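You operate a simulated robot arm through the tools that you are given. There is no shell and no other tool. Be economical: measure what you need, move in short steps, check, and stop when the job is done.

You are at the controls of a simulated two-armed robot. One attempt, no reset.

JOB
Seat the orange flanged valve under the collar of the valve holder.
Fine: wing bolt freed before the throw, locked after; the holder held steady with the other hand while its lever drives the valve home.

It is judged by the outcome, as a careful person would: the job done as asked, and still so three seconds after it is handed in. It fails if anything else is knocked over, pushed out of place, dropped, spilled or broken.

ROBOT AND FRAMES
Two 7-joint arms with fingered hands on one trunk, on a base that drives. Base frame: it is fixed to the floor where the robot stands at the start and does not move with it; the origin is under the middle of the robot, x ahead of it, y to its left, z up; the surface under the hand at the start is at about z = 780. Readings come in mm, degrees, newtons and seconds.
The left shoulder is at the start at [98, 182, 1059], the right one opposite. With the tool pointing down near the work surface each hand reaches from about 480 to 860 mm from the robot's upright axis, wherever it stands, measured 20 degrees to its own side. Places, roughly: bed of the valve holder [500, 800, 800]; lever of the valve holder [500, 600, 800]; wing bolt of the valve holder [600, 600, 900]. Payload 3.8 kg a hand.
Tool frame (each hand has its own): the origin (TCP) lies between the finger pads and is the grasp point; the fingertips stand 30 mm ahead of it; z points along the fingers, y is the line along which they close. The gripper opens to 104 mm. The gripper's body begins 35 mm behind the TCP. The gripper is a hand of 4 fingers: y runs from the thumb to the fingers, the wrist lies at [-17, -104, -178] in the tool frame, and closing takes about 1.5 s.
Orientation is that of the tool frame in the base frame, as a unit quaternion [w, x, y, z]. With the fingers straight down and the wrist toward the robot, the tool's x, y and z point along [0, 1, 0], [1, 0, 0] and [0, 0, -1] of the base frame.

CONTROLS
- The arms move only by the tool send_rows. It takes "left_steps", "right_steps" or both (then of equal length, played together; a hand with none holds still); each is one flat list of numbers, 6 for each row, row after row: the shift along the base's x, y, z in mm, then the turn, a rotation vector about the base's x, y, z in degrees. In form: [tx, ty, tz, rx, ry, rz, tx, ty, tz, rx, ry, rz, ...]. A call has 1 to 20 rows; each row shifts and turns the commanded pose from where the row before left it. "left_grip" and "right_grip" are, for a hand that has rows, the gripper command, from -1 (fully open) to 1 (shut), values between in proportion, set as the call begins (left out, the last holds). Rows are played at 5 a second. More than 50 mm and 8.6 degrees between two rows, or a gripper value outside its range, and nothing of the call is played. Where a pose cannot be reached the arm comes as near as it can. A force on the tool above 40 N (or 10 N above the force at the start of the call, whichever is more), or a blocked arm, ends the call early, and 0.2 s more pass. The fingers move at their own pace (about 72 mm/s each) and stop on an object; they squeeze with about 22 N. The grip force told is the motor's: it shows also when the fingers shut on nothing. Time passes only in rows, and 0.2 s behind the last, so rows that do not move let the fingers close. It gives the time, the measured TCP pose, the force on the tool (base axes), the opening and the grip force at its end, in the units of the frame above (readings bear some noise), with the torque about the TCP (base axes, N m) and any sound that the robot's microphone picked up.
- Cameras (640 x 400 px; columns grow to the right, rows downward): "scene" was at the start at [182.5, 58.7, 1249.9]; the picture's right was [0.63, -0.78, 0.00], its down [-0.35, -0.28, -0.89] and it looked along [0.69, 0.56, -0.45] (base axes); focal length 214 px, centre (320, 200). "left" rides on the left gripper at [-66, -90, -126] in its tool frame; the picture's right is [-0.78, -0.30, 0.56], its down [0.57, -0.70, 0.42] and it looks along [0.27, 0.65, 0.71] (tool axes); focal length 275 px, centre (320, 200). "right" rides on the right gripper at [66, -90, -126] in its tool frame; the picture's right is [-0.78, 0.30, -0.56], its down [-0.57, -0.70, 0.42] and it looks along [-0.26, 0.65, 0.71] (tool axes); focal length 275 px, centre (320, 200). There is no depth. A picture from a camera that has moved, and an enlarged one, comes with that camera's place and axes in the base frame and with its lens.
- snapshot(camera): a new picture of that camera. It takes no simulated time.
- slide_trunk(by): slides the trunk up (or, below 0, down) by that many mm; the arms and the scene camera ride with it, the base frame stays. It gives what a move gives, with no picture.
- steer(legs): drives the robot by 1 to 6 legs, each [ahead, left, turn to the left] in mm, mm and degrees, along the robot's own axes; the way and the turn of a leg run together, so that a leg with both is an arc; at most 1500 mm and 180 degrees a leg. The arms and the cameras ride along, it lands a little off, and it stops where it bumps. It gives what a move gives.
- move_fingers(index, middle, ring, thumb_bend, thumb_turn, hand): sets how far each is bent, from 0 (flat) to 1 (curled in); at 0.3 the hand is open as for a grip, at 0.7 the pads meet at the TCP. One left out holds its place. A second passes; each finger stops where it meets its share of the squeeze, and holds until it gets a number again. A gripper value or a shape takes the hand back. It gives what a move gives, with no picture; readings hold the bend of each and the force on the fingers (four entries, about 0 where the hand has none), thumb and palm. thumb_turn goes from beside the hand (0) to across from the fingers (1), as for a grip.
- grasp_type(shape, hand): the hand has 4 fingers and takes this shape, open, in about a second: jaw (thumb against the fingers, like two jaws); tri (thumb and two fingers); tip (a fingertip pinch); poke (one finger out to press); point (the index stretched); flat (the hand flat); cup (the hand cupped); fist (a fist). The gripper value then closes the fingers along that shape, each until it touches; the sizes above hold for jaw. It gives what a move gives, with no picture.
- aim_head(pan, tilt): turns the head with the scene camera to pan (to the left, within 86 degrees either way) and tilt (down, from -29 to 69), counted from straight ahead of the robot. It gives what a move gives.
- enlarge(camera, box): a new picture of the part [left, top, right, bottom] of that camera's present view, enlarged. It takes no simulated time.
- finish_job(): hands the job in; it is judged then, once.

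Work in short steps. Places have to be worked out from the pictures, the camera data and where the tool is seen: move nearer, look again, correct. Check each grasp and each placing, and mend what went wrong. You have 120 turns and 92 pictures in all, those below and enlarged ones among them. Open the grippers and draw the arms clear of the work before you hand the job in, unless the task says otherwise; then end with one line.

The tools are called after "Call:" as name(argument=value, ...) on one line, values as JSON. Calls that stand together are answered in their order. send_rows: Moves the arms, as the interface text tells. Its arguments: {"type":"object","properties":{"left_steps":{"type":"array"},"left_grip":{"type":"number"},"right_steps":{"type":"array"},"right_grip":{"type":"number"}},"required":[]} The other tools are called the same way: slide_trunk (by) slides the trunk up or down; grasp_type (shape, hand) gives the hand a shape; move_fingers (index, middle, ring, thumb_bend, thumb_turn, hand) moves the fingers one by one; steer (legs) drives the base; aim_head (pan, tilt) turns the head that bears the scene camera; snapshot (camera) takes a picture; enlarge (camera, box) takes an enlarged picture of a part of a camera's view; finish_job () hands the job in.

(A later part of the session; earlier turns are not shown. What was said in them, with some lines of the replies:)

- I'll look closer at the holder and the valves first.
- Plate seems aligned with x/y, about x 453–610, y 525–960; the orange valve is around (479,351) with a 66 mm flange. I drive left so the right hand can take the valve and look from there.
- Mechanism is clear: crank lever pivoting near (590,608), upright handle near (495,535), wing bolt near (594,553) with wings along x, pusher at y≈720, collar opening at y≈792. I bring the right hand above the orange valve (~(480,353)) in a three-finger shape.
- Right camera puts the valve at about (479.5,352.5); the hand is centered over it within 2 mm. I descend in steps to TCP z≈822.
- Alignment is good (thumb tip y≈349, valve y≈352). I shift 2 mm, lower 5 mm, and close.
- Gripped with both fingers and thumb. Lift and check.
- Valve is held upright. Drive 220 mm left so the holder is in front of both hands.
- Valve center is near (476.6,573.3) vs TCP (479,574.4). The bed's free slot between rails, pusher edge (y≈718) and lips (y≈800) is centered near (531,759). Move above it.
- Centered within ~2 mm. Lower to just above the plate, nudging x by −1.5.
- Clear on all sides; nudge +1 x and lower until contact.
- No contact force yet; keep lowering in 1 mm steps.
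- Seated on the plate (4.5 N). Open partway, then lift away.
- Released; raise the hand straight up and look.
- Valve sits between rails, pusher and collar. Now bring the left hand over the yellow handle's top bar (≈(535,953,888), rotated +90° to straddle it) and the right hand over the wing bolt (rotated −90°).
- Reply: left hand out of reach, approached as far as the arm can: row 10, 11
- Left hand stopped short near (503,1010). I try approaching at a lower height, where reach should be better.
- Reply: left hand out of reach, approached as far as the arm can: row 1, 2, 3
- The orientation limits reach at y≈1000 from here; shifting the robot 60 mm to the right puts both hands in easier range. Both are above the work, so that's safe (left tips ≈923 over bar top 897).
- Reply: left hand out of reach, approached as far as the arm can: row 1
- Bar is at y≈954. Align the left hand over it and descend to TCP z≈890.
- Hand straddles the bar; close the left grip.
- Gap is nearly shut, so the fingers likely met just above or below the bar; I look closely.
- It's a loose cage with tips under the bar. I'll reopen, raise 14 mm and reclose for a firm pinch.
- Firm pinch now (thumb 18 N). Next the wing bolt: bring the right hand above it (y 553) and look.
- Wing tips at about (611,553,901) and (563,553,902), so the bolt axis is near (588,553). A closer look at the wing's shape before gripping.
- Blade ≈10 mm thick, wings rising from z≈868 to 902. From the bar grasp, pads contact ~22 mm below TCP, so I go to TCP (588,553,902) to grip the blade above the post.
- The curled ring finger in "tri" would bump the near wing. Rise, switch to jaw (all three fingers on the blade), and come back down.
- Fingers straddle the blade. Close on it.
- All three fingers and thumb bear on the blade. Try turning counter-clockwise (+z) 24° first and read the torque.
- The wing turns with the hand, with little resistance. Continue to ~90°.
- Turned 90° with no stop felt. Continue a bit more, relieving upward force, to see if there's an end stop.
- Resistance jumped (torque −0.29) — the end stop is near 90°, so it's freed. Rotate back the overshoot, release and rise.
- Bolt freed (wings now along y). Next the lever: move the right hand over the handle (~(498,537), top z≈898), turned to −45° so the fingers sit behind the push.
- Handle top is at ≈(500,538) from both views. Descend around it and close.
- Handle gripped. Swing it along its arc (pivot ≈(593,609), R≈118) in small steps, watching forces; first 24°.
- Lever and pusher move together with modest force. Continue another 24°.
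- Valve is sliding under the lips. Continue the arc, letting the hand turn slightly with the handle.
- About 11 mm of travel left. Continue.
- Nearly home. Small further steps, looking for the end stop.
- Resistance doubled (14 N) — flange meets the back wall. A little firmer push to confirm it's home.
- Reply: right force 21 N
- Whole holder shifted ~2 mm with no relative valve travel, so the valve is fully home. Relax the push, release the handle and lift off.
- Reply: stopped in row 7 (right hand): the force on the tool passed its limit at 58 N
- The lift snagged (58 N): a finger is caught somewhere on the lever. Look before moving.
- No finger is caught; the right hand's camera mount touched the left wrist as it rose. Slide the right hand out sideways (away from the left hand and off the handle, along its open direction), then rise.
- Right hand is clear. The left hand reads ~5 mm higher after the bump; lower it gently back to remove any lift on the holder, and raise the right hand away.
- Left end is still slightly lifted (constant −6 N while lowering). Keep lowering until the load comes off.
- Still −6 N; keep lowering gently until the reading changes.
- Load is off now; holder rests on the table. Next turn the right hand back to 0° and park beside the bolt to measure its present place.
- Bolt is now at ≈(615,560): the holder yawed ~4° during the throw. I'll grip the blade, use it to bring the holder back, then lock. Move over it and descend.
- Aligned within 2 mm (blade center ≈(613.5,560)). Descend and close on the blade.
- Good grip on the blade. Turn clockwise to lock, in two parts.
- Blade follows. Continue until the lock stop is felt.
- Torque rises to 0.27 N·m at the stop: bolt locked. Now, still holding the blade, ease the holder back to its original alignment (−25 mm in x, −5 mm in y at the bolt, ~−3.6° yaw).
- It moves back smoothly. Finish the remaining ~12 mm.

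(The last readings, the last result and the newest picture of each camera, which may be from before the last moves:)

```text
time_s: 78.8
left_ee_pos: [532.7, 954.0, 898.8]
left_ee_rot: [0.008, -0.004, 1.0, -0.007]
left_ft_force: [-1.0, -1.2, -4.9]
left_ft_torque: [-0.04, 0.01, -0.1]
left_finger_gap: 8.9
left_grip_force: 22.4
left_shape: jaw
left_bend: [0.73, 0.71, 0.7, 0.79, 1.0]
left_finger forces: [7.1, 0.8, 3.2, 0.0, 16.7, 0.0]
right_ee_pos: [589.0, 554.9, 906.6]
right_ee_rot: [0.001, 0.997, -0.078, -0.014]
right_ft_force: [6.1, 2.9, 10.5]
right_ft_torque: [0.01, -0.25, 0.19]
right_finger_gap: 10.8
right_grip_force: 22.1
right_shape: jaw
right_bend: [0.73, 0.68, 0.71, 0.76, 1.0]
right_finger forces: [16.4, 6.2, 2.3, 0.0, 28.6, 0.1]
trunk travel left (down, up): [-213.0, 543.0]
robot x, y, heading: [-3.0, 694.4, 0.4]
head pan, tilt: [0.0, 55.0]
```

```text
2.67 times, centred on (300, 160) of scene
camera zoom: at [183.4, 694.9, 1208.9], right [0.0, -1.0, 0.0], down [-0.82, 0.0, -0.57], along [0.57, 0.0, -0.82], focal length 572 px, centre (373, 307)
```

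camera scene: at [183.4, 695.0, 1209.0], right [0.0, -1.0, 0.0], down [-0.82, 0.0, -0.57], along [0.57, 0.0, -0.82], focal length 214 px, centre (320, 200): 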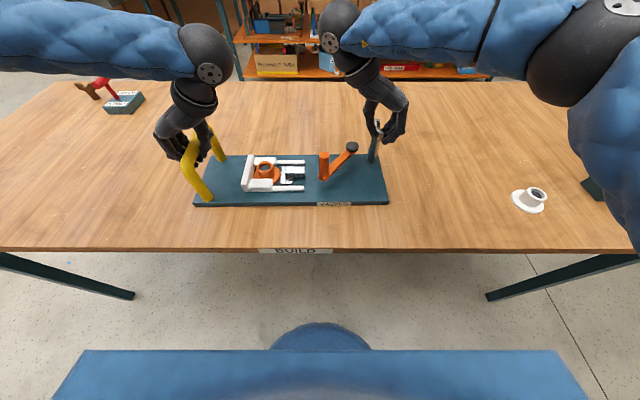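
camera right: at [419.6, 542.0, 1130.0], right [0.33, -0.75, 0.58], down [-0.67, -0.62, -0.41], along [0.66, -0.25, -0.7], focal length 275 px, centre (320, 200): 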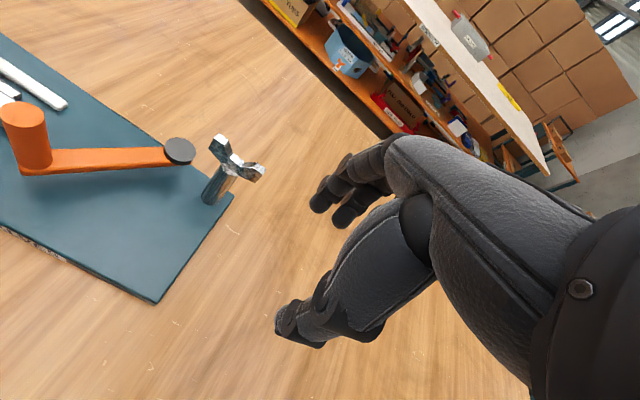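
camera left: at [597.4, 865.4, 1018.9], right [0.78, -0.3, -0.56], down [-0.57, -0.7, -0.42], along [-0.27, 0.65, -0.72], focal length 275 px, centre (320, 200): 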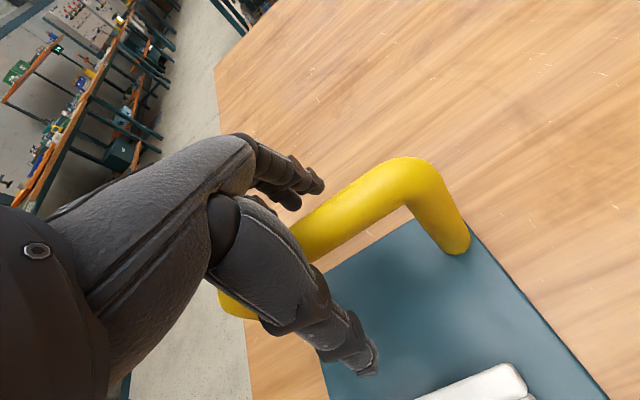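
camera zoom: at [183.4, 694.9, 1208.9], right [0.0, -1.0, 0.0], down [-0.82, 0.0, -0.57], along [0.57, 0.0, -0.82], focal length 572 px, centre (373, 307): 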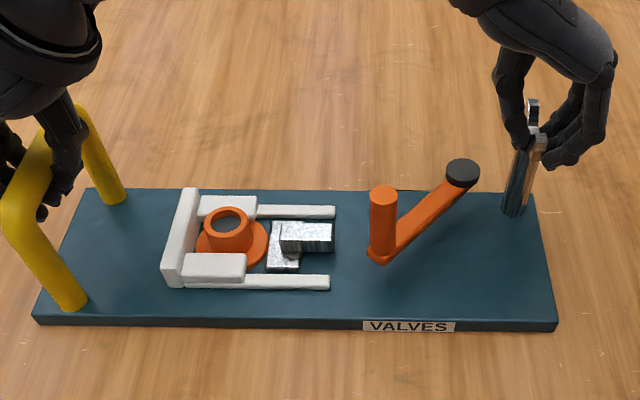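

Holder is back in line and the bolt is at its lock stop. Release the right hand and raise it; ease the left down 2 mm at the same time.

Call:
send_rows(right_steps=[0, 0, 0, 0, 0, 2, 0, 0, 0, 0, 0, 2, 0, 0, 0, 0, 0, 2, 0, 0, 0, 0, 0, 0, 0, 0, 0, 0, 0, 0, 0, 0, 15, 0, 0, 0, 0, 0, 25, 0, 0, 0, 0, 0, 35, 0, 0, 0, 0, 0, 35, 0, 0, 0], right_grip=-0.6, left_steps=[0, 0, 0, 0, 0, 0, 0, 0, 0, 0, 0, 0, 0, 0, 0, 0, 0, 0, 0, 0, 0, 0, 0, 0, 0, 0, 0, 0, 0, 0, 0, 0, -1, 0, 0, 0, 0, 0, -1, 0, 0, 0, 0, 0, 0, 0, 0, 0, 0, 0, 0, 0, 0, 0])

Call:
enlarge(camera="scene", box=[180, 90, 420, 230])

```text
time_s: 80.8
left_ee_pos: [532.4, 953.7, 898.1]
left_ee_rot: [0.007, -0.003, 1.0, -0.007]
left_ft_force: [-0.1, 0.8, 3.5]
left_ft_torque: [0.05, 0.01, -0.07]
left_finger_gap: 9.0
left_grip_force: 22.4
left_shape: jaw
left_bend: [0.73, 0.71, 0.7, 0.8, 1.0]
left_finger forces: [5.2, 0.1, 2.0, 0.0, 4.0, 0.0]
right_ee_pos: [588.5, 554.7, 1016.9]
right_ee_rot: [0.002, 1.0, -0.024, -0.014]
right_ft_force: [-0.1, 0.0, 0.1]
right_ft_torque: [-0.04, -0.02, 0.0]
right_finger_gap: 82.9
right_grip_force: 0.1
right_shape: jaw
right_bend: [0.27, 0.34, 0.31, 0.47, 0.98]
right_finger forces: [0.1, 0.1, 0.0, 0.1, 0.0, 0.0]
trunk travel left (down, up): [-213.0, 543.0]
robot x, y, heading: [0.2, 690.6, -0.0]
head pan, tilt: [0.0, 55.0]
```

```text
2.67 times, centred on (300, 160) of scene
camera zoom: at [183.0, 694.5, 1209.1], right [0.0, -1.0, 0.0], down [-0.82, 0.0, -0.57], along [0.57, 0.0, -0.82], focal length 572 px, centre (373, 307)
```

zoom: 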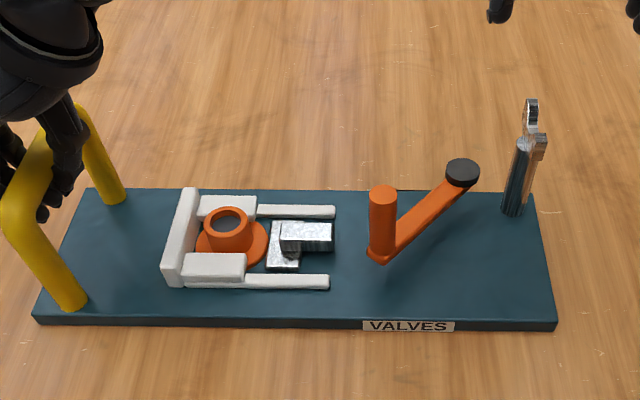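

Wing is back in its original locked look. Check the valve seat closely.

Call:
enlarge(camera="scene", box=[235, 150, 315, 205])

Call:
enlarge(camera="right", box=[0, 200, 320, 400])

```text
7.27 times, centred on (275, 178) of scene
camera zoom: at [183.0, 694.5, 1209.1], right [0.0, -1.0, 0.0], down [-0.82, 0.0, -0.57], along [0.57, 0.0, -0.82], focal length 1560 px, centre (647, 364)
```

zoom: 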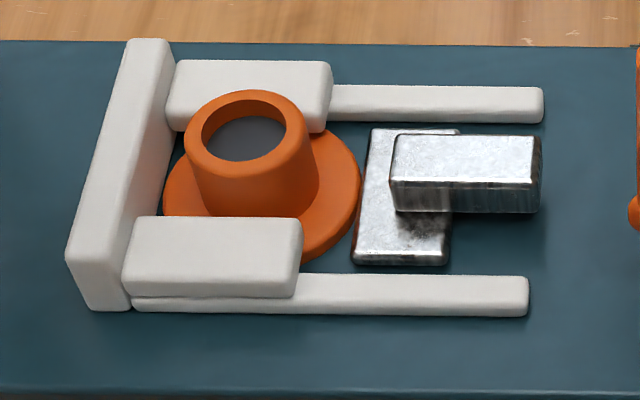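

```text
2.00 times, centred on (160, 300) of right
camera zoom: at [661.5, 640.0, 1140.5], right [-0.77, -0.26, 0.58], down [-0.55, 0.73, -0.41], along [-0.32, -0.64, -0.7], focal length 551 px, centre (640, 0)
```

zoom: 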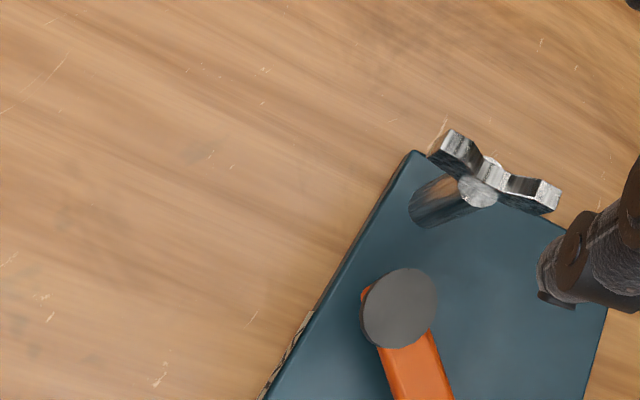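

Flange is against the back wall under both lips, pusher behind it. Release the left hand and raise it off the bar.

Call:
send_rows(left_steps=[0, 0, 0, 0, 0, 0, 0, 0, 0, 0, 0, 0, 0, 0, 0, 0, 0, 0, 0, 0, 0, 0, 0, 0, 0, 0, 0, 0, 0, 0, 0, 0, 0, 0, 0, 0, 0, 0, 0, 0, 0, 0], left_grip=-1)

Call:
enlarge(camera="left", box=[160, 120, 480, 400])

```text
time_s: 82.5
left_ee_pos: [532.3, 954.0, 898.1]
left_ee_rot: [0.008, -0.004, 1.0, -0.007]
left_ft_force: [0.3, 0.1, -0.2]
left_ft_torque: [0.0, 0.0, 0.03]
left_finger_gap: 103.6
left_grip_force: 0.0
left_shape: jaw
left_bend: [0.3, 0.3, 0.3, 0.3, 0.97]
left_finger forces: [0.0, 0.0, 0.0, 0.1, 0.0, 0.0]
right_ee_pos: [588.7, 554.9, 1016.7]
right_ee_rot: [0.001, 1.0, -0.025, -0.014]
right_ft_force: [-0.3, 0.1, 0.0]
right_ft_torque: [0.04, -0.02, 0.0]
right_finger_gap: 83.2
right_grip_force: 0.1
right_shape: jaw
right_bend: [0.27, 0.34, 0.31, 0.47, 0.98]
right_finger forces: [0.0, 0.1, 0.0, 0.0, 0.0, 0.0]
trunk travel left (down, up): [-213.0, 543.0]
robot x, y, heading: [-0.8, 689.4, 0.2]
head pan, tilt: [0.0, 55.0]
```

```text
1.43 times, centred on (320, 260) of left
camera zoom: at [599.4, 865.5, 1025.9], right [0.79, -0.3, -0.54], down [-0.56, -0.71, -0.42], along [-0.26, 0.64, -0.73], focal length 393 px, centre (320, 114)
```

zoom: 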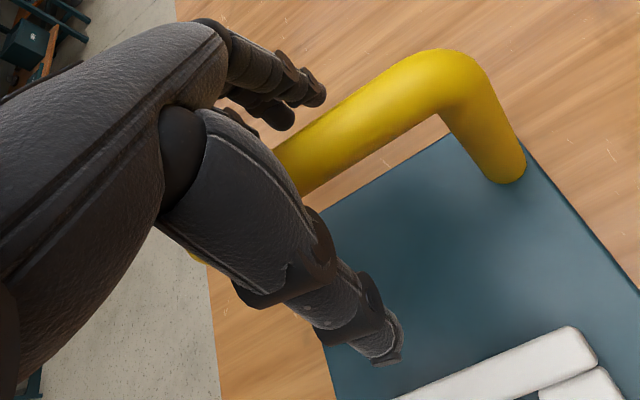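

Open with zero force. Raise the left hand straight up; raise the right a bit and draw it to the right-rear.

Call:
send_rows(left_steps=[0, 0, 20, 0, 0, 0, 0, 0, 30, 0, 0, 0, 0, 0, 40, 0, 0, 0, 0, 0, 40, 0, 0, 0, -20, 20, 20, 0, 0, 0, -20, 20, 0, 0, 0, 0], right_steps=[0, -20, 15, 0, 0, 0, 0, -30, 15, 0, 0, 0, -20, -30, 0, 0, 0, 0, -20, -30, 0, 0, 0, 0, -20, -30, 0, 0, 0, 0, -20, -30, 0, 0, 0, 0])

Call:
snapshot(camera="scene")

Call:
enlarge(camera="scene", box=[180, 90, 420, 230])

```text
time_s: 83.8
left_ee_pos: [487.5, 999.5, 1046.6]
left_ee_rot: [0.007, -0.003, 1.0, -0.007]
left_ft_force: [0.1, -0.5, -0.3]
left_ft_torque: [0.0, -0.05, 0.0]
left_finger_gap: 103.7
left_grip_force: 0.0
left_shape: jaw
left_bend: [0.3, 0.3, 0.3, 0.3, 0.97]
left_finger forces: [0.0, 0.0, 0.0, 0.0, 0.1, 0.0]
left hand out of reach, approached as far as the arm can: row 4
right_ee_pos: [509.2, 381.2, 1045.1]
right_ee_rot: [0.001, 1.0, -0.025, -0.014]
right_ft_force: [-0.1, 0.5, -0.2]
right_ft_torque: [0.02, 0.03, 0.0]
right_finger_gap: 82.9
right_grip_force: 0.0
right_shape: jaw
right_bend: [0.27, 0.34, 0.31, 0.47, 0.98]
right_finger forces: [0.0, 0.0, 0.1, 0.0, 0.1, 0.1]
trunk travel left (down, up): [-213.0, 543.0]
robot x, y, heading: [1.6, 694.5, 0.6]
head pan, tilt: [0.0, 55.0]
```

```text
12 pictures are left
camera scene: at [182.4, 693.9, 1209.2], right [0.0, -1.0, 0.0], down [-0.82, 0.0, -0.57], along [0.57, 0.0, -0.82], focal length 214 px, centre (320, 200)
```

scene: 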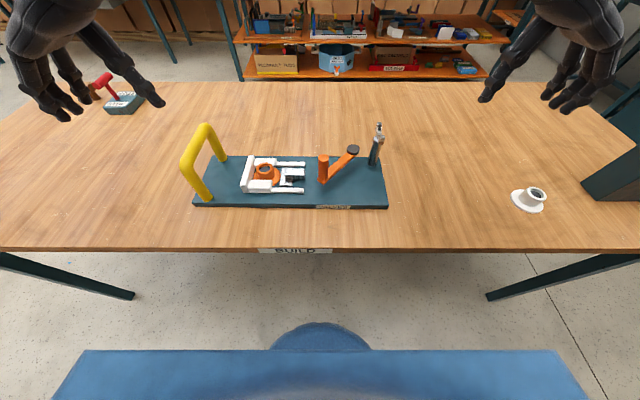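

```text
2.67 times, centred on (300, 160) of scene
camera zoom: at [182.4, 693.9, 1209.2], right [0.0, -1.0, 0.0], down [-0.82, 0.0, -0.57], along [0.57, 0.0, -0.82], focal length 572 px, centre (373, 307)
```

zoom: 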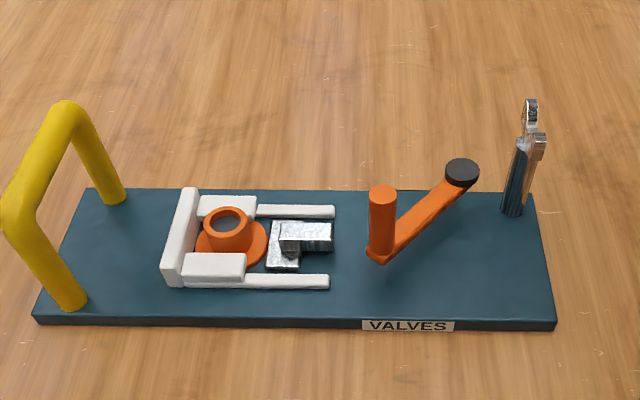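

Valve seated, lever thrown, bolt locked, holder in place, both hands open and clear. Handing in.

Call:
finish_job()

```text
The job is handed in.
```

The orange valve is seated under the collar with its flange against the back wall. I freed the wing bolt before the throw and turned it back to its lock stop afterwards. The left hand held the yellow handle through the throw, but the holder still swung about 4° and the hands bumped once afterwards. I eased the holder back into line, and both hands are open and clear.
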